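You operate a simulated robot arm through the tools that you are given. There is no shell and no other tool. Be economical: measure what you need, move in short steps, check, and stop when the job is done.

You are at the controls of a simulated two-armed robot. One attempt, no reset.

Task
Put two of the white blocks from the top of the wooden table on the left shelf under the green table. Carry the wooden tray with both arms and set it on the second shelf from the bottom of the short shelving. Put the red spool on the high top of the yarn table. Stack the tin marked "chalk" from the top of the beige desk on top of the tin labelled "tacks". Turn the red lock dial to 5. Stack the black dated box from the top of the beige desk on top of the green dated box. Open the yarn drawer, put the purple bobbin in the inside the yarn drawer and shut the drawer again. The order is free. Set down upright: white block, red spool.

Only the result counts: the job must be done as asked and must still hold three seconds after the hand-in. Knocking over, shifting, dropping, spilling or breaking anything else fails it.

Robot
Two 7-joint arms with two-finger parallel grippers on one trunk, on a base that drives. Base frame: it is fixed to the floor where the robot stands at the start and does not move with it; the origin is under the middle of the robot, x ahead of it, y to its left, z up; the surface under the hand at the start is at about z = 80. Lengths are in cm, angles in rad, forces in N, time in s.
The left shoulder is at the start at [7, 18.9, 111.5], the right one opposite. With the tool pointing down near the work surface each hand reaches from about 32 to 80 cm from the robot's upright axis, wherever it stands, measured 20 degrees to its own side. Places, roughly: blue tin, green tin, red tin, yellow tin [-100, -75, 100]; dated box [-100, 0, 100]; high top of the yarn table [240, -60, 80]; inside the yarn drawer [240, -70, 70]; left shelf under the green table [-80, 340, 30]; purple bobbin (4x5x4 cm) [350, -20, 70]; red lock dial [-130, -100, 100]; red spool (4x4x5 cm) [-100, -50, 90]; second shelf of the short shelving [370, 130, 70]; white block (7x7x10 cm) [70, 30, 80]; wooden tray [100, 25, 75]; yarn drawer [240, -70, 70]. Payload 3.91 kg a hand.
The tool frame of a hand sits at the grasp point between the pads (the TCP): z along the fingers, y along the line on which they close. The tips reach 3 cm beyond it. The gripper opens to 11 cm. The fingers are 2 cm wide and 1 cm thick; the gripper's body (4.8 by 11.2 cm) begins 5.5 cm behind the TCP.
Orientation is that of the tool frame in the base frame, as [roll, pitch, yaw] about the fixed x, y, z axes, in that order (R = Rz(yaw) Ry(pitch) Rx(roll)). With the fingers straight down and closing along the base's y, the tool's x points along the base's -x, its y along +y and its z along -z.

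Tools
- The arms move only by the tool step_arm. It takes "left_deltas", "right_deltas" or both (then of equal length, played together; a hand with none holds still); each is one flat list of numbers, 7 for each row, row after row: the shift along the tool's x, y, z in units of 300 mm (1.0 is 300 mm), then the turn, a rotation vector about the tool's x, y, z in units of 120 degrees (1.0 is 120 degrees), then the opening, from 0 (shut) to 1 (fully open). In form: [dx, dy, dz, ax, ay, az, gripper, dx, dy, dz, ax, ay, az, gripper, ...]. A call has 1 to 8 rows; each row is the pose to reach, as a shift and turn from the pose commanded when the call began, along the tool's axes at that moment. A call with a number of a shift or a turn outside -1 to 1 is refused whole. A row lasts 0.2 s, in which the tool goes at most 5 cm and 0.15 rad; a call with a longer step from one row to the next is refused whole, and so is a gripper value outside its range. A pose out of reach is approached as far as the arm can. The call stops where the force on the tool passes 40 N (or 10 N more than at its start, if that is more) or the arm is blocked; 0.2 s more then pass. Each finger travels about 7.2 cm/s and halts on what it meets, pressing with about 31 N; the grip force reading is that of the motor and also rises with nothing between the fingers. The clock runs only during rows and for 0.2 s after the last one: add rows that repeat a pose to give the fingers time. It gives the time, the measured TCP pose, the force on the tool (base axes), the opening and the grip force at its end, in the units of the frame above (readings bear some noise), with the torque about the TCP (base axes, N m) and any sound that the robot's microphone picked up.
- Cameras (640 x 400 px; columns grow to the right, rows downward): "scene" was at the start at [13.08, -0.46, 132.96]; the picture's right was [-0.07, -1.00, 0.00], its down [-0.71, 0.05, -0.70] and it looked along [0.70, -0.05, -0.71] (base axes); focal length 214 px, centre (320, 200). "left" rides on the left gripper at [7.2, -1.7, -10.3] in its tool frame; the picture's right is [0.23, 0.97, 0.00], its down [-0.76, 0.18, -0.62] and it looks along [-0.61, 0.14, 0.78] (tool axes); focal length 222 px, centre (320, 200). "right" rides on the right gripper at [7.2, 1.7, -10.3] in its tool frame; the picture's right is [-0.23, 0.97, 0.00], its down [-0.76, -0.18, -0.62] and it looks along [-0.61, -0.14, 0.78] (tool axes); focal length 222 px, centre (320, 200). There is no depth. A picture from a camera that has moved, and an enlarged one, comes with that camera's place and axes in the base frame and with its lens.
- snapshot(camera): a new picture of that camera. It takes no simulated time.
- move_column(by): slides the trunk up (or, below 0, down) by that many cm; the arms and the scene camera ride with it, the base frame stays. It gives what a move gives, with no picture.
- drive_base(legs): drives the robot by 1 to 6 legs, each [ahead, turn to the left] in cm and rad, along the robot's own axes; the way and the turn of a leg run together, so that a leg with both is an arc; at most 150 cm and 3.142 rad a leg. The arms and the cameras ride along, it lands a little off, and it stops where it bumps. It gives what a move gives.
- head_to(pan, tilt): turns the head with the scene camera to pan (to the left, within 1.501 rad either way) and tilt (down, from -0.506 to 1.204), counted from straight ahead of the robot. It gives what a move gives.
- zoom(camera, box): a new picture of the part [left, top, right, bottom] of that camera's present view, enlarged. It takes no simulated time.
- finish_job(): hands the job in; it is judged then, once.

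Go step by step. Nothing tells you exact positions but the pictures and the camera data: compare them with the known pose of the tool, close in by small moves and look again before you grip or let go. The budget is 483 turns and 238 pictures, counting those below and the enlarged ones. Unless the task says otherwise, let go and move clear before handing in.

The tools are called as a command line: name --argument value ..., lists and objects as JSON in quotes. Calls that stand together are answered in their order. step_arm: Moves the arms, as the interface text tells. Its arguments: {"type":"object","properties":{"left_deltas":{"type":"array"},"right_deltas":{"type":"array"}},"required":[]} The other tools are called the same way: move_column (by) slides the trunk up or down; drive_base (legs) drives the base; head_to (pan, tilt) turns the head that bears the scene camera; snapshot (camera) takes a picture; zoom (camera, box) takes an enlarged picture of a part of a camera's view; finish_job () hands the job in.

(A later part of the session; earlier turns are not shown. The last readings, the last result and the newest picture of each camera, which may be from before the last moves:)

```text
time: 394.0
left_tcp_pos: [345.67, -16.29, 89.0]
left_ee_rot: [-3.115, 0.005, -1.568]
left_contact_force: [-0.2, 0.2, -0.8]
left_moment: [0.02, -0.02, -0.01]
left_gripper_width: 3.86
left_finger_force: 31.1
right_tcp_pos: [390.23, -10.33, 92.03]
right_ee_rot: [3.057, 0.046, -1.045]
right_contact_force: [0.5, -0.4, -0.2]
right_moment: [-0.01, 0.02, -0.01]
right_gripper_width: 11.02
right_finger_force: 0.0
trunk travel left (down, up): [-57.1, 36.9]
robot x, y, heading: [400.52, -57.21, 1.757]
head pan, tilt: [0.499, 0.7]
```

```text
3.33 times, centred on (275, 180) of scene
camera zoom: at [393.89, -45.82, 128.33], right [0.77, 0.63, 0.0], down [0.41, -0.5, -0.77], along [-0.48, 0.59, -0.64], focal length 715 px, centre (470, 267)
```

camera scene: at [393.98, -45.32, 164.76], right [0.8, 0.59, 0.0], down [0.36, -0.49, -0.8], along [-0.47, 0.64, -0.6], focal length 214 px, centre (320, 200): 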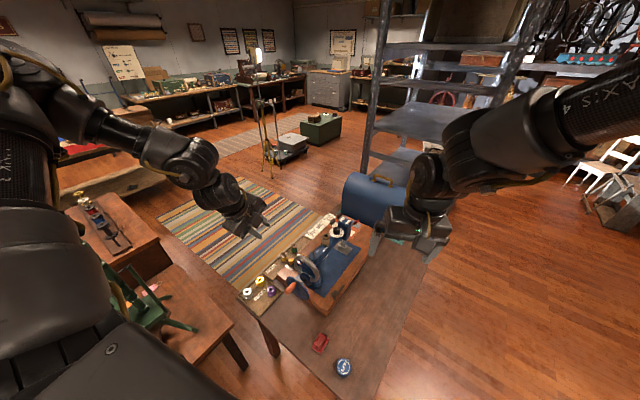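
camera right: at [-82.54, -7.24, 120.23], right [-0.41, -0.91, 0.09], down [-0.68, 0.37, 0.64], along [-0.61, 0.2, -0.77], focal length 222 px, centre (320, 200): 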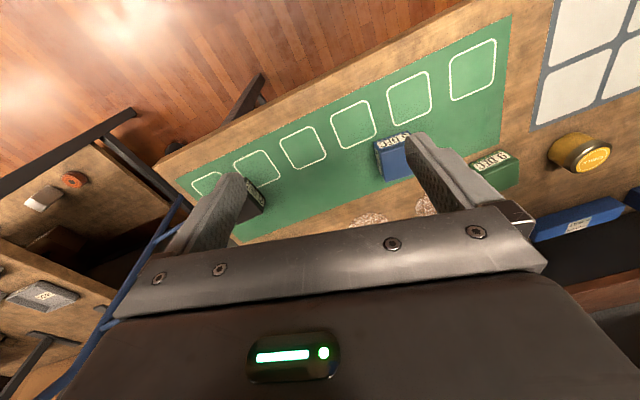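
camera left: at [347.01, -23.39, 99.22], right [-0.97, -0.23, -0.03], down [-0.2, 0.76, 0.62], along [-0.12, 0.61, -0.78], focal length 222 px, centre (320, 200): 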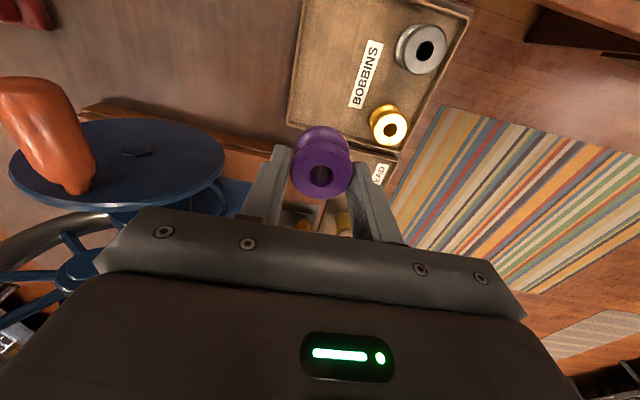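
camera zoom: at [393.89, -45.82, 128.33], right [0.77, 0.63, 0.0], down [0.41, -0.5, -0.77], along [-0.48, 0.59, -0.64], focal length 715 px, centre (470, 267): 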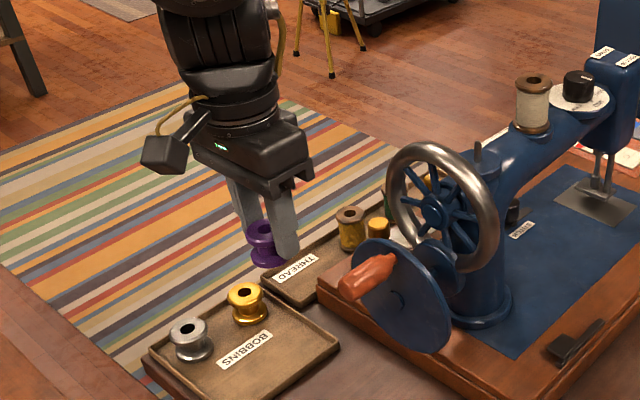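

The bobbin is held. I raise, tuck the left hand, and back out the way south, then reverse west toward the drawer.

move_column --by 35

drive_base --legs '[[-60, 0]]'

step_arm --left_deltas '[0.08, -0.08, 0, 0, 0, 0, 0.2, 0.16, -0.16, 0, 0, 0, 0, 0.2, 0.25, -0.22, 0, 0, 0, 0, 0.2]'

drive_base --legs '[[-42, 0], [0, -1.757], [-60, 0]]'

head_to --pan 1.4 --tilt 0.5

snapshot --camera "scene"

```text
time: 397.4
left_tcp_pos: [345.48, -16.18, 123.92]
left_ee_rot: [-3.114, 0.005, -1.568]
left_contact_force: [0.6, 0.5, -0.3]
left_moment: [0.05, -0.04, -0.03]
left_gripper_width: 3.84
left_finger_force: 31.4
right_tcp_pos: [390.12, -10.3, 126.98]
right_ee_rot: [3.056, 0.043, -1.042]
right_contact_force: [0.4, -0.8, -0.1]
right_moment: [0.01, 0.02, 0.01]
right_gripper_width: 10.98
right_finger_force: 0.1
trunk travel left (down, up): [-92.1, 1.9]
robot x, y, heading: [400.2, -57.16, 1.757]
head pan, tilt: [0.499, 0.7]
```

```text
time: 400.8
left_tcp_pos: [356.34, -73.86, 123.77]
left_ee_rot: [-3.113, 0.003, -1.577]
left_contact_force: [0.5, 0.7, -1.0]
left_moment: [-0.04, -0.01, -0.01]
left_gripper_width: 3.48
left_finger_force: 30.8
right_tcp_pos: [401.16, -68.33, 126.94]
right_ee_rot: [3.056, 0.042, -1.051]
right_contact_force: [-0.3, -0.4, 0.3]
right_moment: [0.0, 0.02, -0.02]
right_gripper_width: 11.0
right_finger_force: 0.0
trunk travel left (down, up): [-92.1, 1.9]
robot x, y, heading: [410.78, -115.36, 1.748]
head pan, tilt: [0.499, 0.7]
```

```text
time: 401.6
left_tcp_pos: [363.16, -81.53, 123.74]
left_ee_rot: [-3.113, 0.006, -1.578]
left_contact_force: [0.7, -0.6, -0.2]
left_moment: [0.01, 0.0, 0.03]
left_gripper_width: 3.49
left_finger_force: 30.9
right_tcp_pos: [401.16, -68.62, 127.14]
right_ee_rot: [3.058, 0.043, -1.054]
right_contact_force: [-0.3, 0.1, -0.2]
right_moment: [-0.01, 0.03, 0.0]
right_gripper_width: 10.99
right_finger_force: 0.0
trunk travel left (down, up): [-92.1, 1.9]
robot x, y, heading: [410.9, -115.55, 1.75]
head pan, tilt: [0.499, 0.7]
```

```text
time: 411.4
left_tcp_pos: [402.7, -116.66, 123.86]
left_ee_rot: [-3.113, 0.004, 2.923]
left_contact_force: [-0.3, 0.0, -1.4]
left_moment: [-0.01, 0.0, -0.01]
left_gripper_width: 3.48
left_finger_force: 31.4
right_tcp_pos: [407.53, -156.35, 126.94]
right_ee_rot: [3.056, 0.042, -2.831]
right_contact_force: [-0.9, -0.3, -0.3]
right_moment: [0.01, -0.02, 0.05]
right_gripper_width: 10.97
right_finger_force: 0.0
trunk travel left (down, up): [-92.1, 1.9]
robot x, y, heading: [359.47, -155.89, -0.036]
head pan, tilt: [0.499, 0.7]
```

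```text
time: 412.6
left_tcp_pos: [402.67, -116.62, 123.84]
left_ee_rot: [-3.112, 0.005, 2.925]
left_contact_force: [0.5, 0.5, -0.8]
left_moment: [0.01, 0.03, -0.02]
left_gripper_width: 3.49
left_finger_force: 30.8
right_tcp_pos: [407.46, -156.35, 126.95]
right_ee_rot: [3.055, 0.045, -2.833]
right_contact_force: [0.0, 0.4, 0.0]
right_moment: [-0.01, 0.01, -0.06]
right_gripper_width: 11.01
right_finger_force: 0.0
trunk travel left (down, up): [-92.1, 1.9]
robot x, y, heading: [359.62, -155.95, -0.035]
head pan, tilt: [1.4, 0.499]
```

```text
80 pictures are left
camera scene: at [366.4, -147.29, 165.09], right [0.98, -0.2, 0.0], down [-0.1, -0.47, -0.88], along [0.18, 0.86, -0.48], focal length 214 px, centre (320, 200)
```

scene: 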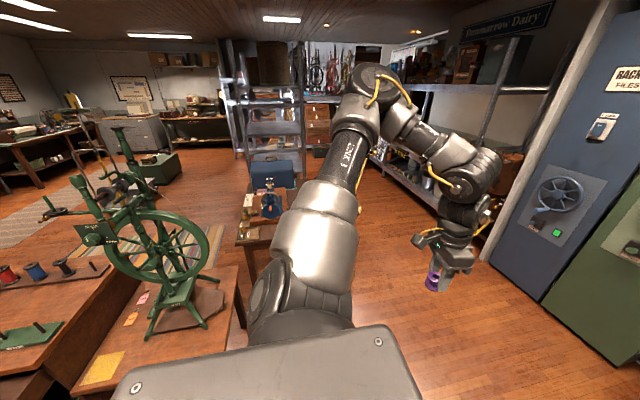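

I continue: reverse to about (301,-163) and turn to face the drawer, keeping the hand path clear of the wheel.

drive_base --legs '[[0, 0.175], [-59, 0], [0, 1.34]]'

head_to --pan 0.5 --tilt 0.7

snapshot --camera "scene"

snapshot --camera "left"

```text
time: 419.9
left_tcp_pos: [265.7, -118.47, 123.91]
left_ee_rot: [-3.116, 0.005, -1.85]
left_contact_force: [0.1, 0.3, 1.3]
left_moment: [0.01, 0.0, 0.0]
left_gripper_width: 3.48
left_finger_force: 30.8
right_tcp_pos: [305.87, -116.36, 127.14]
right_ee_rot: [3.056, 0.043, -1.326]
right_contact_force: [0.2, -0.4, 0.0]
right_moment: [0.0, -0.02, 0.03]
right_gripper_width: 11.0
right_finger_force: 0.1
trunk travel left (down, up): [-92.1, 1.9]
robot x, y, heading: [302.45, -164.15, 1.474]
head pan, tilt: [1.4, 0.499]
```

```text
time: 421.1
left_tcp_pos: [265.74, -118.51, 123.8]
left_ee_rot: [-3.114, 0.006, -1.849]
left_contact_force: [0.1, 0.0, -0.2]
left_moment: [0.0, -0.01, -0.03]
left_gripper_width: 3.49
left_finger_force: 31.2
right_tcp_pos: [305.62, -116.29, 126.94]
right_ee_rot: [3.057, 0.043, -1.325]
right_contact_force: [-0.9, 0.4, -0.6]
right_moment: [-0.01, 0.02, 0.03]
right_gripper_width: 11.01
right_finger_force: 0.0
trunk travel left (down, up): [-92.1, 1.9]
robot x, y, heading: [302.37, -164.08, 1.472]
head pan, tilt: [0.499, 0.7]
```

```text
79 pictures are left
camera scene: at [299.41, -151.37, 163.32], right [0.92, 0.39, 0.0], down [0.25, -0.59, -0.76], along [-0.3, 0.7, -0.64], focal length 214 px, centre (320, 200)
```

scene: 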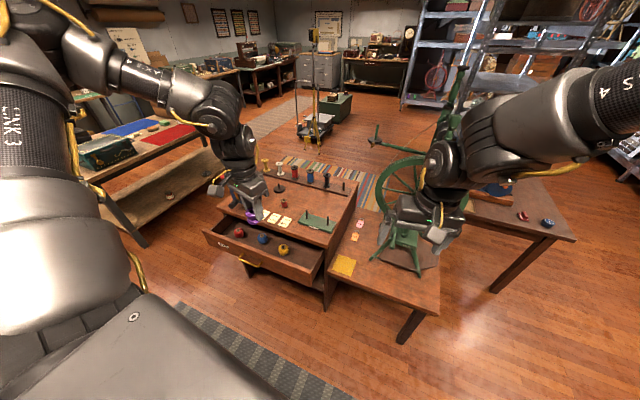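

```text
78 pictures are left
camera left: at [265.04, -125.8, 134.17], right [-1.0, 0.05, -0.03], down [0.02, 0.78, 0.62], along [0.05, 0.62, -0.78], focal length 222 px, centre (320, 200)
```

left: 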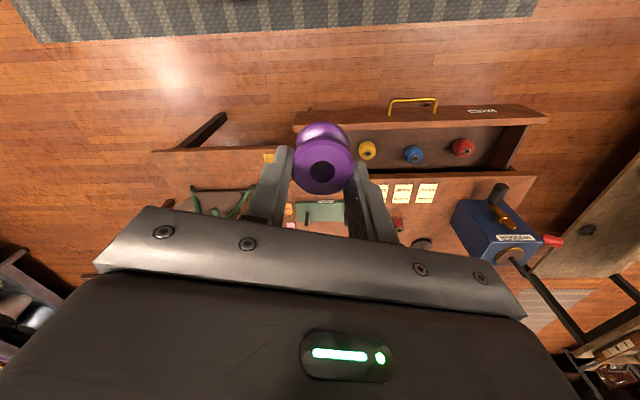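

The drawer interior's free spot is (264,-98). I lower the trunk and move the bobbin over it.

move_column --by -36

step_arm --left_deltas '[-0.126, 0.048, 0, 0, 0, 0, 0.15, -0.252, 0.096, 0, 0, 0, 0, 0.15, -0.378, 0.144, 0, 0, 0, 0, 0.15, -0.504, 0.192, 0, 0, 0, 0, 0.15, -0.631, 0.24, 0.03, 0, 0, 0, 0.15]'

snapshot --camera "left"

zoom --camera "scene" --box '[200, 120, 400, 270]'

```text
time: 424.6
left_tcp_pos: [265.62, -118.64, 87.88]
left_ee_rot: [-3.115, 0.005, -1.85]
left_contact_force: [0.1, 1.0, -0.4]
left_moment: [0.01, 0.0, 0.0]
left_gripper_width: 3.49
left_finger_force: 30.6
right_tcp_pos: [305.84, -116.41, 91.02]
right_ee_rot: [3.057, 0.044, -1.326]
right_contact_force: [-0.2, -1.0, -0.9]
right_moment: [-0.03, -0.04, 0.02]
right_gripper_width: 10.99
right_finger_force: 0.1
trunk travel left (down, up): [-56.1, 37.9]
robot x, y, heading: [302.29, -164.07, 1.476]
head pan, tilt: [0.499, 0.7]
```

```text
time: 425.8
left_tcp_pos: [263.98, -98.09, 86.71]
left_ee_rot: [-3.112, 0.0, -1.851]
left_contact_force: [0.7, 0.3, -1.0]
left_moment: [0.02, -0.01, 0.0]
left_gripper_width: 3.47
left_finger_force: 31.0
right_tcp_pos: [305.65, -116.16, 90.84]
right_ee_rot: [3.056, 0.042, -1.327]
right_contact_force: [0.1, 0.7, 0.0]
right_moment: [-0.04, -0.02, 0.02]
right_gripper_width: 10.99
right_finger_force: 0.0
trunk travel left (down, up): [-56.1, 37.9]
robot x, y, heading: [302.15, -163.92, 1.478]
head pan, tilt: [0.499, 0.7]
```

```text
77 pictures are left
camera left: at [263.34, -105.28, 97.05], right [-1.0, 0.05, -0.03], down [0.02, 0.79, 0.62], along [0.05, 0.62, -0.79], focal length 222 px, centre (320, 200)
```

left: 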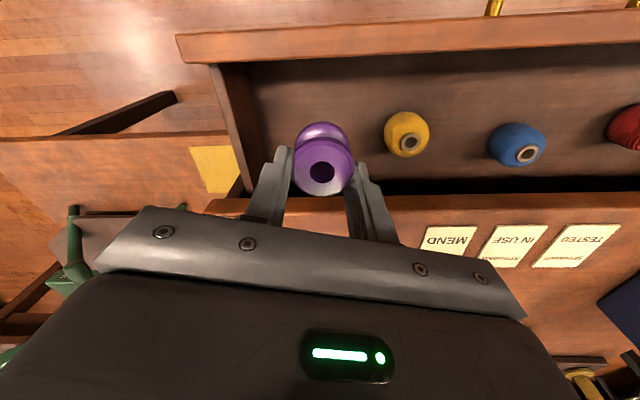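

```text
2.67 times, centred on (300, 195) of scene
camera zoom: at [299.32, -151.06, 127.28], right [0.92, 0.39, 0.0], down [0.25, -0.59, -0.76], along [-0.3, 0.7, -0.65], focal length 572 px, centre (373, 213)
```

zoom: 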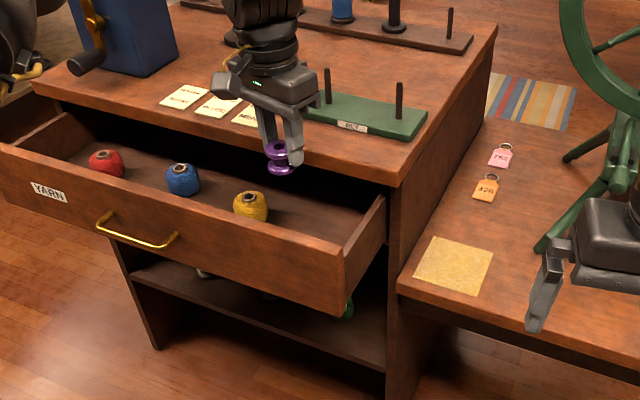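

Well placed. I lower the bobbin into the drawer.

step_arm --left_deltas '[0.02, 0, 0.14, 0, 0, 0, 0.15, 0.03, 0, 0.28, 0, 0, 0, 0.15, 0.03, 0, 0.4, 0, 0, 0, 0.15, 0.03, 0, 0.44, 0, 0, 0, 0.15, 0.03, 0, 0.46, 0, 0, 0, 0.15, 0.03, 0, 0.475, 0, 0, 0, 0.15, 0.03, 0, 0.49, 0, 0, 0, 0.15]'

snapshot --camera "left"

zoom --camera "scene" --box '[250, 150, 350, 230]'

```text
time: 427.4
left_tcp_pos: [263.4, -101.8, 74.35]
left_ee_rot: [-3.115, 0.005, -1.849]
left_contact_force: [-0.2, 0.5, -0.3]
left_moment: [0.01, -0.04, 0.01]
left_gripper_width: 3.5
left_finger_force: 30.7
left hand out of reach, approached as far as the arm can: row 3, 4, 5, 6, 7
right_tcp_pos: [305.9, -116.27, 91.03]
right_ee_rot: [3.055, 0.043, -1.328]
right_contact_force: [1.4, -0.1, 0.1]
right_moment: [-0.05, 0.0, 0.0]
right_gripper_width: 10.99
right_finger_force: 0.1
trunk travel left (down, up): [-56.1, 37.9]
robot x, y, heading: [302.41, -163.93, 1.475]
head pan, tilt: [0.499, 0.7]
```

```text
75 pictures are left
camera left: at [262.82, -109.07, 84.68], right [-1.0, 0.05, -0.03], down [0.02, 0.78, 0.62], along [0.05, 0.62, -0.78], focal length 222 px, centre (320, 200)
```

left: 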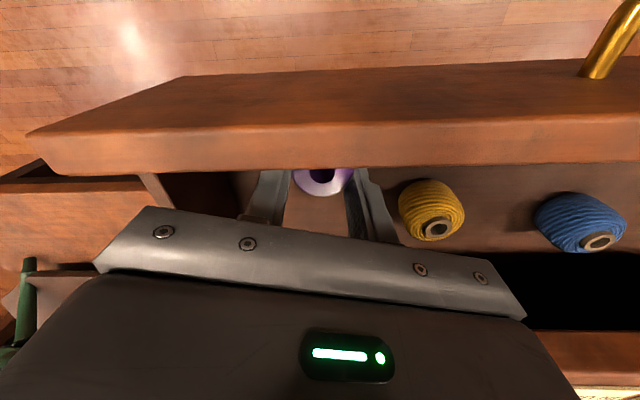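

```text
5.00 times, centred on (300, 190) of scene
camera zoom: at [299.41, -151.37, 127.32], right [0.92, 0.39, 0.0], down [0.25, -0.59, -0.76], along [-0.3, 0.7, -0.64], focal length 1072 px, centre (420, 250)
```

zoom: 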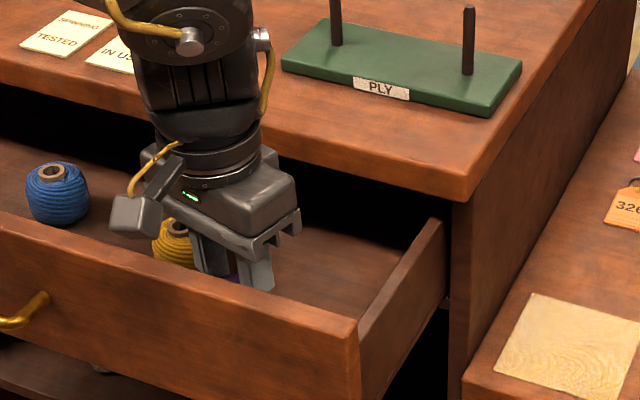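

The hand drifted toward the front board at its reach limit. I raise slightly, lower the trunk for reach, and re-centre.

step_arm --left_deltas '[-0.04, 0.011, -0.05, 0, 0, 0, 0.15, -0.08, 0.023, -0.1, 0, 0, 0, 0.15]'

move_column --by -4.5

snapshot --camera "left"

```text
time: 428.0
left_tcp_pos: [263.37, -99.72, 77.5]
left_ee_rot: [-3.113, 0.008, -1.849]
left_contact_force: [0.6, 0.2, -0.5]
left_moment: [0.02, -0.02, 0.01]
left_gripper_width: 3.47
left_finger_force: 30.7
right_tcp_pos: [305.74, -116.19, 91.07]
right_ee_rot: [3.055, 0.044, -1.326]
right_contact_force: [1.2, 0.7, 0.1]
right_moment: [0.01, -0.04, 0.04]
right_gripper_width: 10.99
right_finger_force: 0.1
trunk travel left (down, up): [-56.1, 37.9]
robot x, y, heading: [302.12, -163.95, 1.472]
head pan, tilt: [0.499, 0.7]
```

```text
time: 428.9
left_tcp_pos: [263.29, -99.82, 73.04]
left_ee_rot: [-3.114, 0.009, -1.851]
left_contact_force: [-0.9, 0.0, 0.0]
left_moment: [0.04, 0.02, 0.01]
left_gripper_width: 3.5
left_finger_force: 31.0
right_tcp_pos: [305.81, -116.28, 86.63]
right_ee_rot: [3.058, 0.044, -1.328]
right_contact_force: [0.1, 0.2, -0.2]
right_moment: [-0.02, -0.02, -0.02]
right_gripper_width: 11.0
right_finger_force: 0.1
trunk travel left (down, up): [-51.6, 42.4]
robot x, y, heading: [302.38, -163.9, 1.473]
head pan, tilt: [0.499, 0.7]
```

```text
73 pictures are left
camera left: at [262.71, -106.93, 83.35], right [-1.0, 0.05, -0.03], down [0.02, 0.78, 0.62], along [0.05, 0.62, -0.78], focal length 222 px, centre (320, 200)
```

left: 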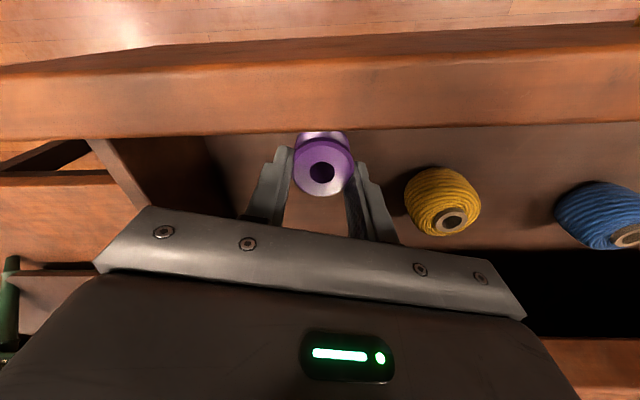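

Centred now. I lower in small trunk steps to contact.

move_column --by -1.2

move_column --by -0.6

```text
time: 429.5
left_tcp_pos: [263.3, -99.79, 71.81]
left_ee_rot: [-3.114, 0.007, -1.851]
left_contact_force: [-0.5, -0.8, -1.7]
left_moment: [-0.04, 0.01, -0.01]
left_gripper_width: 3.47
left_finger_force: 31.1
right_tcp_pos: [305.73, -116.38, 85.27]
right_ee_rot: [3.057, 0.044, -1.326]
right_contact_force: [-0.4, -0.8, -0.6]
right_moment: [-0.04, -0.02, 0.01]
right_gripper_width: 10.99
right_finger_force: 0.0
trunk travel left (down, up): [-50.4, 43.6]
robot x, y, heading: [301.89, -164.19, 1.473]
head pan, tilt: [0.499, 0.7]
```

```text
time: 430.0
left_tcp_pos: [263.31, -99.62, 71.12]
left_ee_rot: [-3.112, 0.008, -1.848]
left_contact_force: [0.2, -0.1, 0.5]
left_moment: [-0.02, 0.03, -0.04]
left_gripper_width: 3.47
left_finger_force: 30.7
right_tcp_pos: [305.78, -116.27, 84.71]
right_ee_rot: [3.055, 0.044, -1.327]
right_contact_force: [-0.2, -0.2, 0.7]
right_moment: [0.02, -0.01, -0.02]
right_gripper_width: 10.99
right_finger_force: 0.1
trunk travel left (down, up): [-49.8, 44.2]
robot x, y, heading: [302.15, -164.34, 1.472]
head pan, tilt: [0.499, 0.7]
```

move_column --by -0.6

move_column --by -0.5

move_column --by -0.5

snapshot --camera "left"

```text
time: 430.6
left_tcp_pos: [263.4, -99.67, 70.6]
left_ee_rot: [-3.112, 0.008, -1.85]
left_contact_force: [0.6, -0.4, 0.1]
left_moment: [0.01, 0.02, 0.02]
left_gripper_width: 3.5
left_finger_force: 30.7
right_tcp_pos: [305.76, -116.38, 84.14]
right_ee_rot: [3.057, 0.044, -1.327]
right_contact_force: [0.8, -0.3, -0.2]
right_moment: [0.0, 0.0, 0.02]
right_gripper_width: 11.01
right_finger_force: 0.0
trunk travel left (down, up): [-49.2, 44.8]
robot x, y, heading: [302.4, -164.12, 1.475]
head pan, tilt: [0.499, 0.7]
```

```text
time: 431.1
left_tcp_pos: [263.49, -99.67, 70.12]
left_ee_rot: [-3.114, 0.008, -1.85]
left_contact_force: [0.0, 0.1, 0.1]
left_moment: [0.0, 0.04, 0.0]
left_gripper_width: 3.48
left_finger_force: 31.4
right_tcp_pos: [305.84, -116.42, 83.61]
right_ee_rot: [3.056, 0.044, -1.328]
right_contact_force: [-0.3, 0.7, 0.3]
right_moment: [0.02, -0.01, 0.02]
right_gripper_width: 11.0
right_finger_force: 0.0
trunk travel left (down, up): [-48.7, 45.3]
robot x, y, heading: [302.09, -164.26, 1.474]
head pan, tilt: [0.499, 0.7]
```

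```text
time: 431.6
left_tcp_pos: [263.32, -99.74, 69.87]
left_ee_rot: [-3.116, 0.008, -1.852]
left_contact_force: [-1.8, 1.3, 8.5]
left_moment: [-0.04, 0.21, -0.04]
left_gripper_width: 3.5
left_finger_force: 31.0
right_tcp_pos: [305.81, -116.44, 83.11]
right_ee_rot: [3.057, 0.043, -1.327]
right_contact_force: [-0.2, -1.1, 0.1]
right_moment: [0.01, -0.01, 0.01]
right_gripper_width: 11.01
right_finger_force: 0.0
trunk travel left (down, up): [-48.2, 45.8]
robot x, y, heading: [302.18, -164.03, 1.474]
head pan, tilt: [0.499, 0.7]
```

```text
72 pictures are left
camera left: at [262.72, -106.93, 80.06], right [-1.0, 0.05, -0.03], down [0.02, 0.78, 0.62], along [0.05, 0.62, -0.78], focal length 222 px, centre (320, 200)
```

left: 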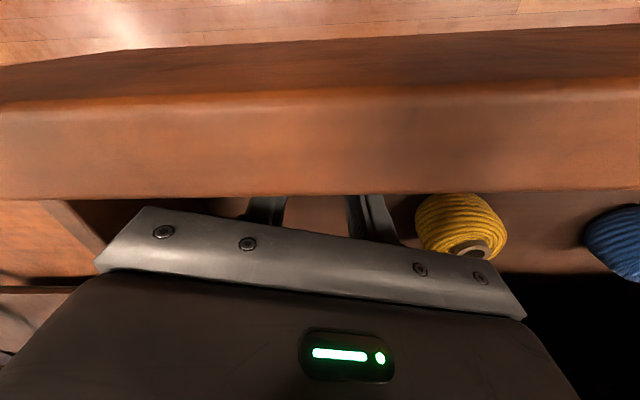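

Contact. I open gently and raise the trunk.

step_arm --left_deltas '[0, 0, 0, 0, 0, 0, 0.33, 0, 0, 0, 0, 0, 0, 0.4, 0, 0, 0, 0, 0, 0, 0.5, 0, 0, 0, 0, 0, 0, 0.5, 0, 0, 0, 0, 0, 0, 0.5]'

move_column --by 18

zoom --camera "scene" --box '[200, 170, 400, 320]'

```text
time: 432.8
left_tcp_pos: [263.4, -99.71, 69.53]
left_ee_rot: [-3.115, 0.006, -1.849]
left_contact_force: [0.3, -0.3, 0.4]
left_moment: [0.02, 0.0, 0.03]
left_gripper_width: 5.51
left_finger_force: 0.1
right_tcp_pos: [305.8, -116.37, 83.18]
right_ee_rot: [3.056, 0.045, -1.327]
right_contact_force: [0.1, -0.8, 0.3]
right_moment: [-0.01, 0.03, 0.03]
right_gripper_width: 10.97
right_finger_force: 0.1
trunk travel left (down, up): [-48.2, 45.8]
robot x, y, heading: [302.26, -164.15, 1.469]
head pan, tilt: [0.499, 0.7]
```

```text
time: 434.8
left_tcp_pos: [263.46, -99.7, 87.6]
left_ee_rot: [-3.113, 0.006, -1.849]
left_contact_force: [0.3, 0.5, -0.4]
left_moment: [-0.03, -0.01, 0.02]
left_gripper_width: 5.52
left_finger_force: 0.1
right_tcp_pos: [305.72, -116.31, 101.07]
right_ee_rot: [3.056, 0.044, -1.326]
right_contact_force: [0.7, -1.1, -0.7]
right_moment: [0.0, -0.01, -0.01]
right_gripper_width: 11.0
right_finger_force: 0.1
trunk travel left (down, up): [-66.2, 27.8]
robot x, y, heading: [302.74, -164.29, 1.474]
head pan, tilt: [0.499, 0.7]
```

```text
2.67 times, centred on (300, 245) of scene
camera zoom: at [299.41, -151.36, 137.41], right [0.92, 0.39, 0.0], down [0.25, -0.59, -0.76], along [-0.3, 0.7, -0.64], focal length 572 px, centre (373, 80)
```

zoom: 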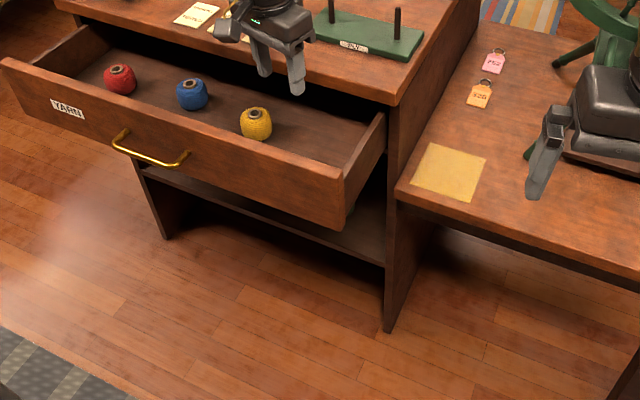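

I verify the bobbin with the left camera.

snapshot --camera "left"

```text
70 pictures are left
camera left: at [262.7, -106.9, 97.91], right [-1.0, 0.05, -0.03], down [0.02, 0.78, 0.62], along [0.05, 0.62, -0.78], focal length 222 px, centre (320, 200)
```

left: 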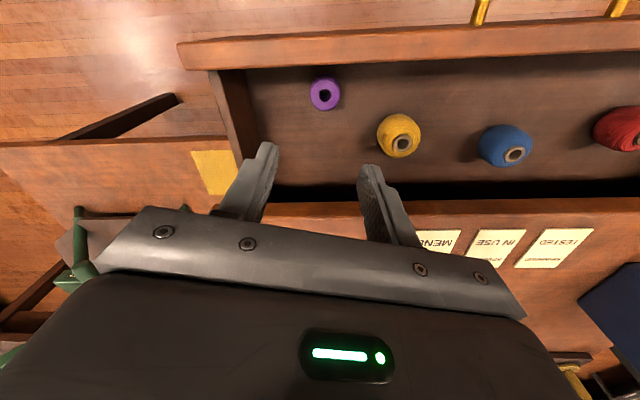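

The bobbin stands in the drawer. To shut it I reposition to about (285,-162), facing +y, with the hand raised.

move_column --by 25

drive_base --legs '[[-6, 0], [0, 1.55], [17, 0], [0, -1.45]]'

snapshot --camera "left"

```text
time: 437.4
left_tcp_pos: [263.35, -99.74, 112.56]
left_ee_rot: [-3.114, 0.007, -1.85]
left_contact_force: [-0.2, -0.6, -0.6]
left_moment: [0.01, 0.01, 0.03]
left_gripper_width: 5.51
left_finger_force: 0.0
right_tcp_pos: [305.74, -116.41, 126.2]
right_ee_rot: [3.056, 0.043, -1.328]
right_contact_force: [-0.1, 0.1, -0.5]
right_moment: [-0.02, 0.03, 0.01]
right_gripper_width: 10.99
right_finger_force: 0.0
trunk travel left (down, up): [-91.2, 2.8]
robot x, y, heading: [302.17, -163.97, 1.475]
head pan, tilt: [0.499, 0.7]
```

```text
time: 446.7
left_tcp_pos: [239.98, -106.93, 112.66]
left_ee_rot: [-3.114, 0.008, -1.758]
left_contact_force: [-0.4, 0.5, -0.6]
left_moment: [0.0, 0.02, 0.02]
left_gripper_width: 5.51
left_finger_force: 0.1
right_tcp_pos: [283.59, -119.72, 126.16]
right_ee_rot: [3.057, 0.045, -1.233]
right_contact_force: [1.2, 0.1, 0.4]
right_moment: [0.04, 0.02, -0.03]
right_gripper_width: 11.02
right_finger_force: 0.0
trunk travel left (down, up): [-91.2, 2.8]
robot x, y, heading: [284.3, -167.77, 1.564]
head pan, tilt: [0.499, 0.7]
```

```text
69 pictures are left
camera left: at [239.93, -114.26, 122.91], right [-1.0, -0.04, -0.03], down [-0.05, 0.78, 0.62], along [0.0, 0.62, -0.78], focal length 222 px, centre (320, 200)
```

left: 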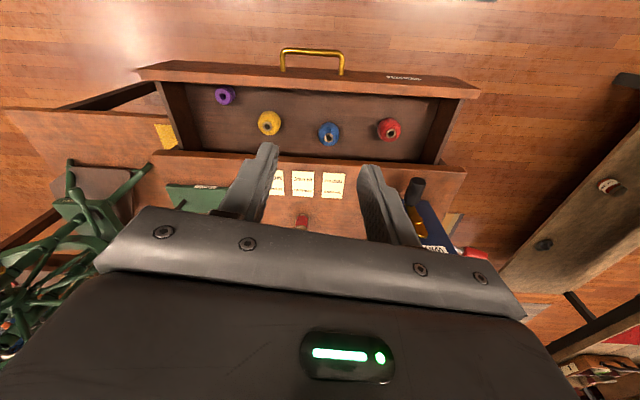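

I move the closed hand in front of the handle and lower to its height.

step_arm --left_deltas '[0.07, -0.05, 0, 0, 0, 0, 0.2, 0.14, -0.1, 0, 0, 0, 0, 0, 0.21, -0.15, 0, 0, 0, 0, 0, 0.28, -0.203, 0, 0, 0, 0, 0]'

move_column --by -39.5

snapshot --camera "left"

snapshot --camera "scene"

```text
time: 447.7
left_tcp_pos: [244.3, -116.57, 112.76]
left_ee_rot: [-3.118, 0.006, -1.757]
left_contact_force: [0.4, -0.4, 0.3]
left_moment: [0.0, 0.0, 0.01]
left_gripper_width: 0.0
left_finger_force: 30.9
right_tcp_pos: [283.57, -119.66, 126.29]
right_ee_rot: [3.056, 0.043, -1.234]
right_contact_force: [0.8, -0.4, -0.5]
right_moment: [0.03, -0.02, 0.0]
right_gripper_width: 11.0
right_finger_force: 0.1
trunk travel left (down, up): [-91.2, 2.8]
robot x, y, heading: [284.56, -167.5, 1.568]
head pan, tilt: [0.499, 0.7]
```

```text
time: 451.5
left_tcp_pos: [244.42, -116.46, 73.37]
left_ee_rot: [-3.114, 0.006, -1.757]
left_contact_force: [-0.5, 0.7, 0.0]
left_moment: [0.02, 0.02, -0.01]
left_gripper_width: 0.02
left_finger_force: 30.8
right_tcp_pos: [283.58, -119.61, 86.64]
right_ee_rot: [3.054, 0.043, -1.234]
right_contact_force: [-0.3, 0.2, 0.7]
right_moment: [0.01, -0.01, -0.01]
right_gripper_width: 11.0
right_finger_force: 0.0
trunk travel left (down, up): [-51.7, 42.3]
robot x, y, heading: [284.61, -167.13, 1.567]
head pan, tilt: [0.499, 0.7]
```

```text
68 pictures are left
camera left: at [244.34, -123.77, 83.52], right [-1.0, -0.04, -0.03], down [-0.05, 0.78, 0.62], along [0.0, 0.62, -0.78], focal length 222 px, centre (320, 200)
```

left: 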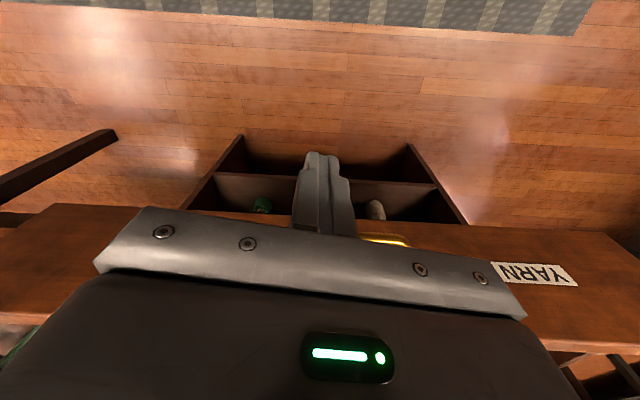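

```text
67 pictures are left
camera scene: at [280.61, -155.18, 122.93], right [0.88, 0.47, 0.0], down [0.31, -0.57, -0.76], along [-0.36, 0.67, -0.64], focal length 214 px, centre (320, 200)
```

scene: 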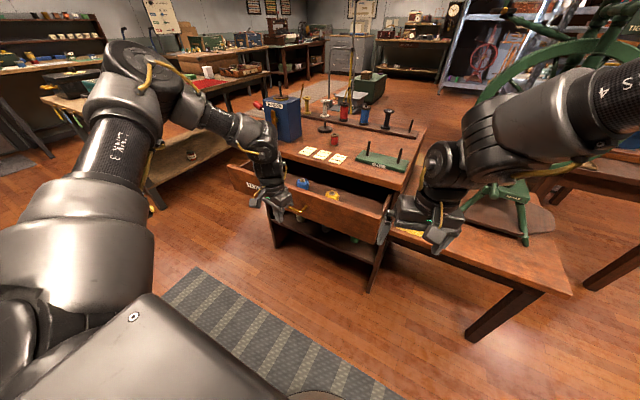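

I push by driving forward 12 cm, then finish with the arm.

drive_base --legs '[[12, 0]]'

step_arm --left_deltas '[-0.1, 0.019, 0, 0, 0, 0, 0, -0.2, 0.038, 0, 0, 0, 0, 0, -0.26, 0.049, 0, 0, 0, 0, 0, -0.29, 0.055, 0, 0, 0, 0, 0]'

snapshot --camera "scene"

```text
time: 452.7
left_tcp_pos: [244.4, -104.41, 73.08]
left_ee_rot: [-3.113, 0.007, -1.756]
left_contact_force: [-0.1, -0.9, 0.1]
left_moment: [0.03, 0.0, -0.01]
left_gripper_width: 0.0
left_finger_force: 31.1
right_tcp_pos: [283.78, -107.74, 86.64]
right_ee_rot: [3.057, 0.041, -1.235]
right_contact_force: [0.6, 0.4, 0.1]
right_moment: [-0.03, 0.02, 0.0]
right_gripper_width: 11.0
right_finger_force: 0.0
trunk travel left (down, up): [-51.7, 42.3]
robot x, y, heading: [284.63, -155.58, 1.561]
head pan, tilt: [0.499, 0.7]
```

```text
time: 453.7
left_tcp_pos: [244.32, -95.81, 73.31]
left_ee_rot: [-3.114, 0.009, -1.756]
left_contact_force: [0.5, -0.5, 0.2]
left_moment: [-0.04, 0.03, 0.05]
left_gripper_width: 0.0
left_finger_force: 30.9
right_tcp_pos: [283.83, -107.71, 86.58]
right_ee_rot: [3.057, 0.045, -1.234]
right_contact_force: [0.3, -0.3, 0.2]
right_moment: [0.0, -0.03, 0.01]
right_gripper_width: 11.03
right_finger_force: 0.1
trunk travel left (down, up): [-51.7, 42.3]
robot x, y, heading: [284.95, -155.71, 1.563]
head pan, tilt: [0.499, 0.7]
```

```text
66 pictures are left
camera scene: at [280.67, -143.22, 122.92], right [0.88, 0.47, 0.0], down [0.31, -0.57, -0.76], along [-0.36, 0.67, -0.64], focal length 214 px, centre (320, 200)
```

scene: 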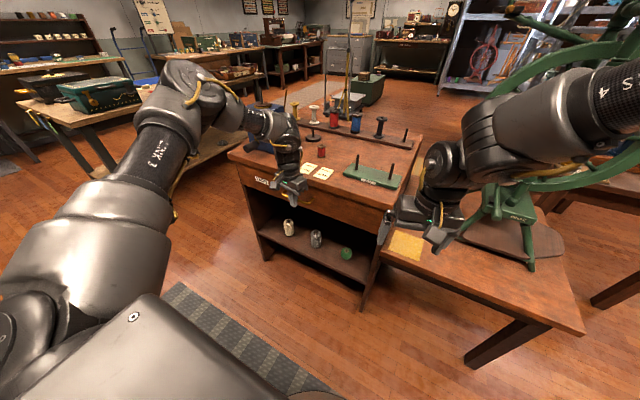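

Almost shut. I push the last bit until resistance.

step_arm --left_deltas '[-0.015, 0.003, 0, 0, 0, 0, 0, -0.03, 0.006, 0, 0, 0, 0, 0, -0.042, 0.008, 0, 0, 0, 0, 0, -0.05, 0.009, 0, 0, 0, 0, 0]'

zoom --camera "scene" --box '[220, 140, 420, 290]'

```text
time: 454.7
left_tcp_pos: [244.2, -95.56, 73.77]
left_ee_rot: [-3.113, 0.008, -1.758]
left_contact_force: [0.6, 0.2, 0.0]
left_moment: [0.04, 0.0, -0.03]
left_gripper_width: 0.03
left_finger_force: 31.2
left hand out of reach, approached as far as the arm can: row 1, 2, 3, 4
right_tcp_pos: [283.76, -107.79, 86.53]
right_ee_rot: [3.058, 0.045, -1.235]
right_contact_force: [0.7, -0.8, -0.6]
right_moment: [0.01, -0.04, -0.02]
right_gripper_width: 11.0
right_finger_force: 0.1
trunk travel left (down, up): [-51.7, 42.3]
robot x, y, heading: [284.88, -155.68, 1.567]
head pan, tilt: [0.499, 0.7]
```

```text
2.67 times, centred on (320, 215) of scene
camera zoom: at [280.67, -143.25, 122.92], right [0.88, 0.47, 0.0], down [0.31, -0.57, -0.76], along [-0.36, 0.67, -0.64], focal length 572 px, centre (320, 160)
```

zoom: 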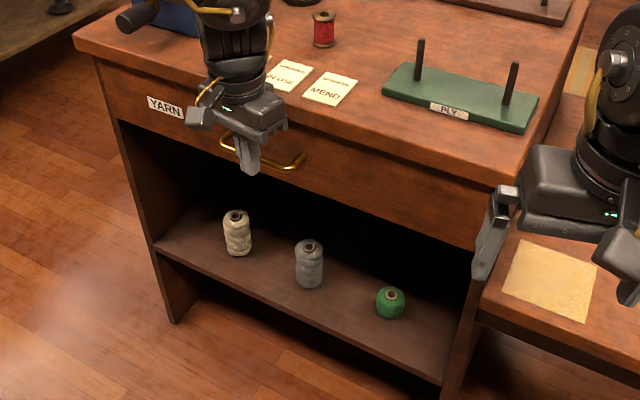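

At reach limit; I nudge the base forward 1.5 cm to finish pushing.

drive_base --legs '[[1.5, 0]]'

drive_base --legs '[[1.0, 0]]'

zoom --camera "scene" --box '[220, 140, 420, 290]'

```text
time: 455.6
left_tcp_pos: [244.07, -94.91, 73.87]
left_ee_rot: [-3.111, -0.002, -1.755]
left_contact_force: [2.3, -6.0, 3.7]
left_moment: [0.56, 0.17, -0.01]
left_gripper_width: 0.01
left_finger_force: 30.7
right_tcp_pos: [283.75, -106.75, 86.66]
right_ee_rot: [3.056, 0.045, -1.234]
right_contact_force: [-0.1, -0.6, 0.9]
right_moment: [0.03, -0.04, -0.01]
right_gripper_width: 11.0
right_finger_force: 0.1
trunk travel left (down, up): [-51.7, 42.3]
robot x, y, heading: [284.67, -155.07, 1.568]
head pan, tilt: [0.499, 0.7]
stopped in leg 1: the force on the tool passed its limit at 51 N (the readings are from after the stop); the commanded pose is now the measured one
```

```text
time: 456.4
left_tcp_pos: [243.97, -95.1, 73.85]
left_ee_rot: [-3.107, -0.017, -1.756]
left_contact_force: [4.4, -13.5, 8.3]
left_moment: [1.25, 0.31, -0.05]
left_gripper_width: 0.0
left_finger_force: 30.8
right_tcp_pos: [283.64, -106.3, 86.77]
right_ee_rot: [3.055, 0.047, -1.229]
right_contact_force: [-0.8, 0.1, 0.6]
right_moment: [-0.02, -0.02, -0.01]
right_gripper_width: 11.03
right_finger_force: 0.1
trunk travel left (down, up): [-51.7, 42.3]
robot x, y, heading: [284.73, -153.88, 1.572]
head pan, tilt: [0.499, 0.7]
stopped in leg 1: the force on the tool passed its limit at 51 N (the readings are from after the stop); the commanded pose is now the measured one
```

```text
2.67 times, centred on (320, 215) of scene
camera zoom: at [280.74, -141.79, 122.95], right [0.88, 0.48, 0.0], down [0.31, -0.56, -0.77], along [-0.37, 0.67, -0.64], focal length 572 px, centre (320, 160)
```

zoom: 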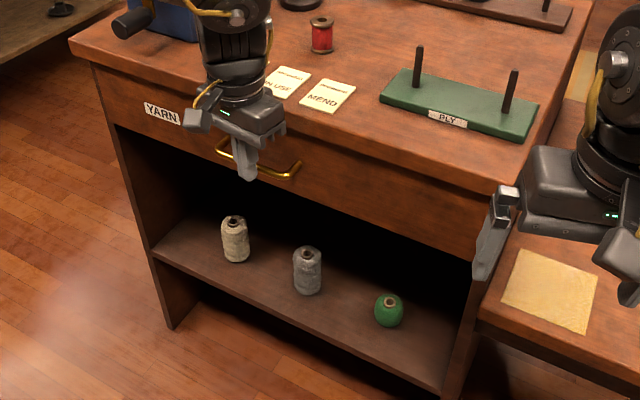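

The drawer is shut against its stop. I back off and check it, then head for the tray.

drive_base --legs '[[-14, 0]]'

move_column --by 35

zoom --camera "scene" --box '[200, 180, 440, 360]'

```text
time: 457.7
left_tcp_pos: [244.16, -108.69, 73.4]
left_ee_rot: [-3.107, -0.019, -1.757]
left_contact_force: [0.7, -0.8, -0.2]
left_moment: [0.01, 0.01, -0.01]
left_gripper_width: 0.01
left_finger_force: 30.4
right_tcp_pos: [283.6, -119.96, 86.54]
right_ee_rot: [3.057, 0.044, -1.234]
right_contact_force: [0.3, -0.6, 0.4]
right_moment: [-0.01, 0.03, 0.02]
right_gripper_width: 11.0
right_finger_force: 0.0
trunk travel left (down, up): [-51.7, 42.3]
robot x, y, heading: [284.38, -167.91, 1.571]
head pan, tilt: [0.499, 0.7]
```

```text
time: 461.1
left_tcp_pos: [244.1, -108.65, 108.52]
left_ee_rot: [-3.106, -0.018, -1.758]
left_contact_force: [0.3, -0.5, 0.0]
left_moment: [-0.02, 0.0, 0.01]
left_gripper_width: 0.01
left_finger_force: 31.2
right_tcp_pos: [283.73, -119.97, 121.5]
right_ee_rot: [3.058, 0.042, -1.235]
right_contact_force: [1.0, 0.2, 0.7]
right_moment: [0.01, -0.02, 0.02]
right_gripper_width: 11.01
right_finger_force: 0.0
trunk travel left (down, up): [-86.7, 7.3]
robot x, y, heading: [284.88, -167.71, 1.568]
head pan, tilt: [0.499, 0.7]
```

```text
2.22 times, centred on (320, 270) of scene
camera zoom: at [280.61, -155.39, 157.92], right [0.88, 0.48, 0.0], down [0.31, -0.57, -0.76], along [-0.36, 0.67, -0.64], focal length 477 px, centre (320, 44)
```

zoom: 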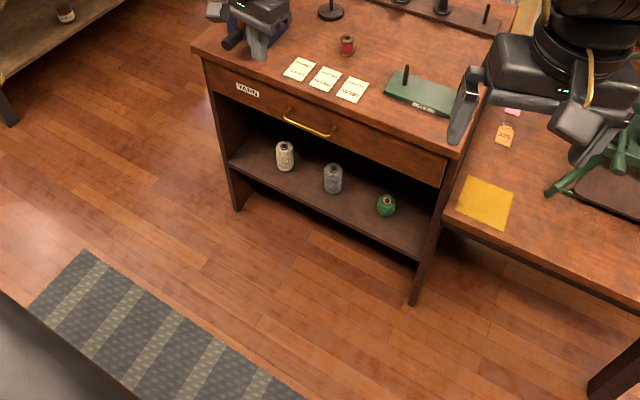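

The drawer is shut with the spool on top. Now for the tray: I tuck the left hand, reverse west to x≈160, and go north between the tables.

step_arm --left_deltas '[0.15, -0.028, -0.03, 0, 0, 0, 0.5, 0.3, -0.056, -0.06, 0, 0, 0, 1, 0.42, -0.08, -0.1, 0, 0, 0, 1]'

drive_base --legs '[[0, -1.57], [-124, 0], [0, 1.57], [130, 0]]'

head_to --pan 0.8 --tilt 0.6

snapshot --camera "scene"

```text
time: 461.9
left_tcp_pos: [244.18, -121.35, 111.77]
left_ee_rot: [-3.108, -0.016, -1.759]
left_contact_force: [0.5, 0.4, -0.3]
left_moment: [0.01, -0.01, 0.02]
left_gripper_width: 10.9
left_finger_force: 0.5
right_tcp_pos: [283.68, -120.0, 121.66]
right_ee_rot: [3.057, 0.045, -1.233]
right_contact_force: [-0.4, -0.4, -0.1]
right_moment: [0.03, 0.0, 0.01]
right_gripper_width: 10.97
right_finger_force: 0.1
trunk travel left (down, up): [-86.7, 7.3]
robot x, y, heading: [285.1, -168.01, 1.565]
head pan, tilt: [0.499, 0.7]
```

```text
time: 482.4
left_tcp_pos: [127.31, 21.4, 111.57]
left_ee_rot: [-3.108, -0.017, -1.809]
left_contact_force: [-0.2, 0.3, 0.1]
left_moment: [-0.01, -0.05, 0.01]
left_gripper_width: 10.98
left_finger_force: 0.1
right_tcp_pos: [166.99, 20.73, 121.63]
right_ee_rot: [3.058, 0.044, -1.284]
right_contact_force: [0.2, -0.4, -0.2]
right_moment: [0.01, 0.0, -0.01]
right_gripper_width: 10.99
right_finger_force: 0.1
trunk travel left (down, up): [-86.7, 7.3]
robot x, y, heading: [165.64, -27.28, 1.517]
head pan, tilt: [0.499, 0.7]
```

```text
time: 483.2
left_tcp_pos: [127.29, 21.43, 111.73]
left_ee_rot: [-3.109, -0.017, -1.809]
left_contact_force: [-0.1, 0.1, 0.7]
left_moment: [-0.01, -0.01, 0.03]
left_gripper_width: 11.0
left_finger_force: 0.1
right_tcp_pos: [167.04, 20.77, 121.49]
right_ee_rot: [3.057, 0.04, -1.285]
right_contact_force: [-0.2, -0.7, -0.8]
right_moment: [-0.02, 0.0, -0.02]
right_gripper_width: 11.03
right_finger_force: 0.2
trunk travel left (down, up): [-86.7, 7.3]
robot x, y, heading: [165.66, -27.5, 1.52]
head pan, tilt: [0.799, 0.6]
```

```text
62 pictures are left
camera scene: at [159.79, -15.69, 158.78], right [0.74, 0.68, 0.0], down [0.38, -0.42, -0.82], along [-0.56, 0.61, -0.57], focal length 214 px, centre (320, 200)
```

scene: 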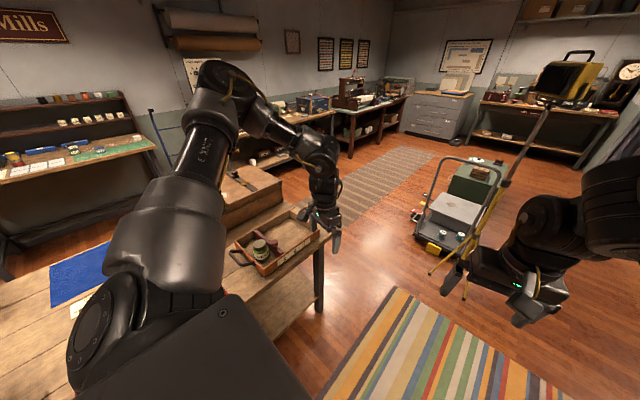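

The tray is at the table's east edge with a jar inside. I go north to y≈43 and turn to face it (−x).

drive_base --legs '[[70, 0], [0, 1.62]]'

head_to --pan 0.15 --tilt 0.75

snapshot --camera "scene"

```text
time: 491.0
left_tcp_pos: [123.34, 1.92, 111.76]
left_ee_rot: [-3.106, -0.019, -0.179]
left_contact_force: [-0.2, 0.1, 0.2]
left_moment: [0.0, 0.03, 0.0]
left_gripper_width: 10.99
left_finger_force: 0.1
right_tcp_pos: [121.61, 41.56, 121.57]
right_ee_rot: [3.055, 0.04, 0.346]
right_contact_force: [-0.2, 0.5, 0.0]
right_moment: [-0.02, -0.02, 0.0]
right_gripper_width: 10.99
right_finger_force: 0.0
trunk travel left (down, up): [-86.7, 7.3]
robot x, y, heading: [169.68, 42.49, -3.136]
head pan, tilt: [0.799, 0.6]
```

```text
time: 492.0
left_tcp_pos: [123.39, 1.76, 111.76]
left_ee_rot: [-3.107, -0.018, -0.18]
left_contact_force: [0.0, 0.0, -0.7]
left_moment: [0.02, 0.0, 0.01]
left_gripper_width: 11.0
left_finger_force: 0.1
right_tcp_pos: [121.66, 41.45, 121.59]
right_ee_rot: [3.058, 0.043, 0.348]
right_contact_force: [0.5, 0.4, -0.7]
right_moment: [0.01, -0.01, 0.01]
right_gripper_width: 11.01
right_finger_force: 0.1
trunk travel left (down, up): [-86.7, 7.3]
robot x, y, heading: [169.55, 43.22, -3.132]
head pan, tilt: [0.15, 0.75]
```

```text
61 pictures are left
camera scene: at [156.35, 41.6, 157.5], right [-0.16, 0.99, 0.0], down [0.67, 0.11, -0.73], along [-0.72, -0.12, -0.68], focal length 214 px, centre (320, 200)
```

scene: 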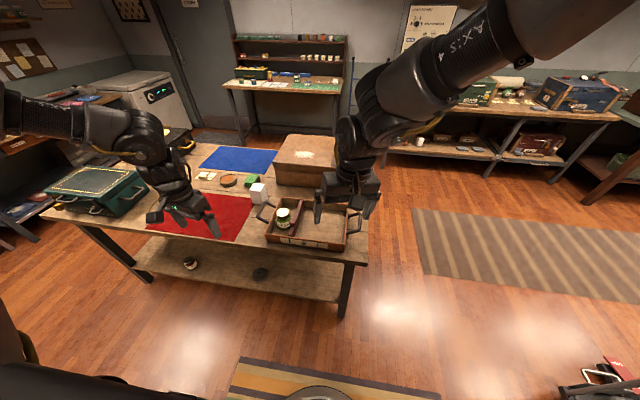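

I zoom on the tray for its handles.

zoom --camera "scene" --box '[245, 170, 385, 260]'

snapshot --camera "right"

```text
4.44 times, centred on (315, 215) of scene
camera zoom: at [156.35, 41.6, 157.5], right [-0.16, 0.99, 0.0], down [0.67, 0.11, -0.73], along [-0.72, -0.12, -0.68], focal length 953 px, centre (342, 133)
```

zoom: 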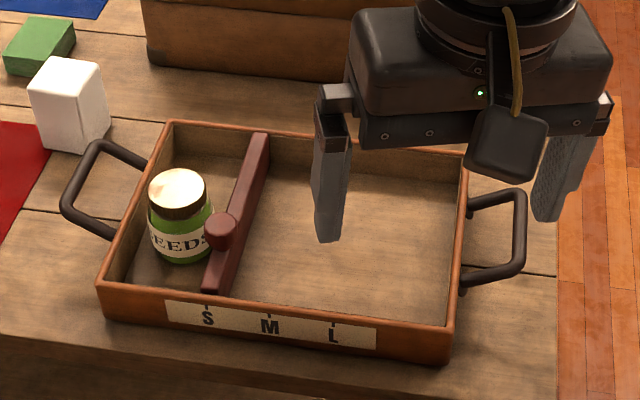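

```text
59 pictures are left
camera right: at [129.25, 43.36, 131.7], right [0.12, -0.99, 0.09], down [-0.77, -0.03, 0.64], along [-0.63, -0.15, -0.76], focal length 222 px, centre (320, 200)
```

right: 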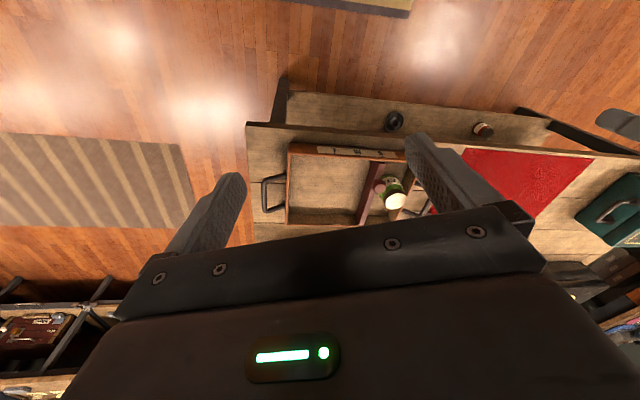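

Handle bars: y≈2.8 and y≈49, x 86.5–97, z≈86. I drive 14 cm in and lower the trunk so both hands can take them vertically.

drive_base --legs '[[14, 0]]'

move_column --by -14

step_arm --left_deltas '[-0.07, 0.04, 0, 0, 0, -0.02, 1, -0.15, 0.05, 0, 0, 0, -0.04, 1, -0.25, 0.06, 0, 0, 0, -0.06, 1, -0.35, 0.06, 0, 0, 0, -0.086, 1, -0.48, 0.06, 0, 0, 0, -0.086, 1]' --right_deltas '[0, 0, 0.05, 0, 0, 0.04, 1, -0.05, 0, 0.1, 0, 0, 0.08, 1, -0.1, 0, 0.15, 0, 0, 0.12, 1, -0.2, 0, 0.15, 0, 0, 0.166, 1, -0.3, 0, 0.15, 0, 0, 0.166, 1]'

snapshot --camera "scene"

```text
time: 493.4
left_tcp_pos: [109.26, 1.8, 111.88]
left_ee_rot: [-3.109, -0.017, -0.179]
left_contact_force: [0.6, 0.6, -0.5]
left_moment: [0.0, -0.01, -0.03]
left_gripper_width: 10.98
left_finger_force: 0.1
right_tcp_pos: [107.74, 41.61, 121.71]
right_ee_rot: [3.059, 0.045, 0.348]
right_contact_force: [0.1, -0.9, -0.4]
right_moment: [-0.03, 0.0, 0.0]
right_gripper_width: 10.98
right_finger_force: 0.1
trunk travel left (down, up): [-86.7, 7.3]
robot x, y, heading: [155.18, 43.0, -3.137]
head pan, tilt: [0.15, 0.75]
```

```text
time: 495.0
left_tcp_pos: [109.07, 1.86, 97.72]
left_ee_rot: [-3.107, -0.017, -0.178]
left_contact_force: [0.3, 0.0, 0.2]
left_moment: [0.0, 0.02, 0.04]
left_gripper_width: 10.99
left_finger_force: 0.1
right_tcp_pos: [107.45, 41.51, 107.61]
right_ee_rot: [3.058, 0.042, 0.348]
right_contact_force: [0.2, -0.5, 1.0]
right_moment: [0.04, -0.01, 0.02]
right_gripper_width: 11.01
right_finger_force: 0.1
trunk travel left (down, up): [-72.7, 21.3]
robot x, y, heading: [155.22, 42.62, -3.133]
head pan, tilt: [0.15, 0.75]
```

```text
time: 496.2
left_tcp_pos: [95.07, 2.44, 97.37]
left_ee_rot: [-3.108, -0.024, 0.003]
left_contact_force: [0.1, 1.0, 0.8]
left_moment: [0.0, -0.01, 0.0]
left_gripper_width: 11.02
left_finger_force: 0.1
left hand out of reach, approached as far as the arm can: row 5
right_tcp_pos: [98.91, 38.05, 103.3]
right_ee_rot: [3.048, 0.007, -0.001]
right_contact_force: [0.0, 0.0, -0.5]
right_moment: [0.0, -0.04, 0.04]
right_gripper_width: 11.01
right_finger_force: 0.0
trunk travel left (down, up): [-72.7, 21.3]
robot x, y, heading: [155.2, 43.06, -3.139]
head pan, tilt: [0.15, 0.75]
```

```text
58 pictures are left
camera scene: at [141.8, 41.42, 143.47], right [-0.16, 0.99, 0.0], down [0.68, 0.11, -0.73], along [-0.72, -0.11, -0.68], focal length 214 px, centre (320, 200)
```

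scene: 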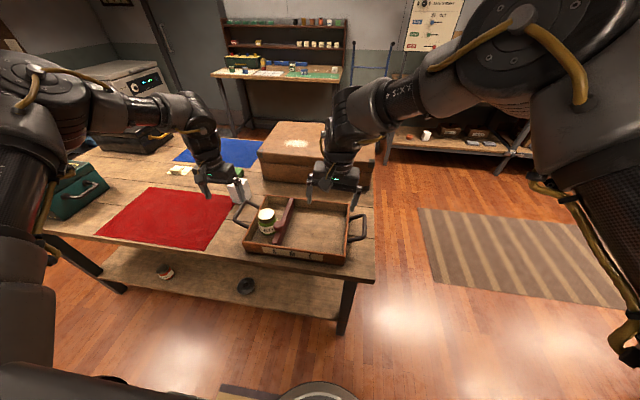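

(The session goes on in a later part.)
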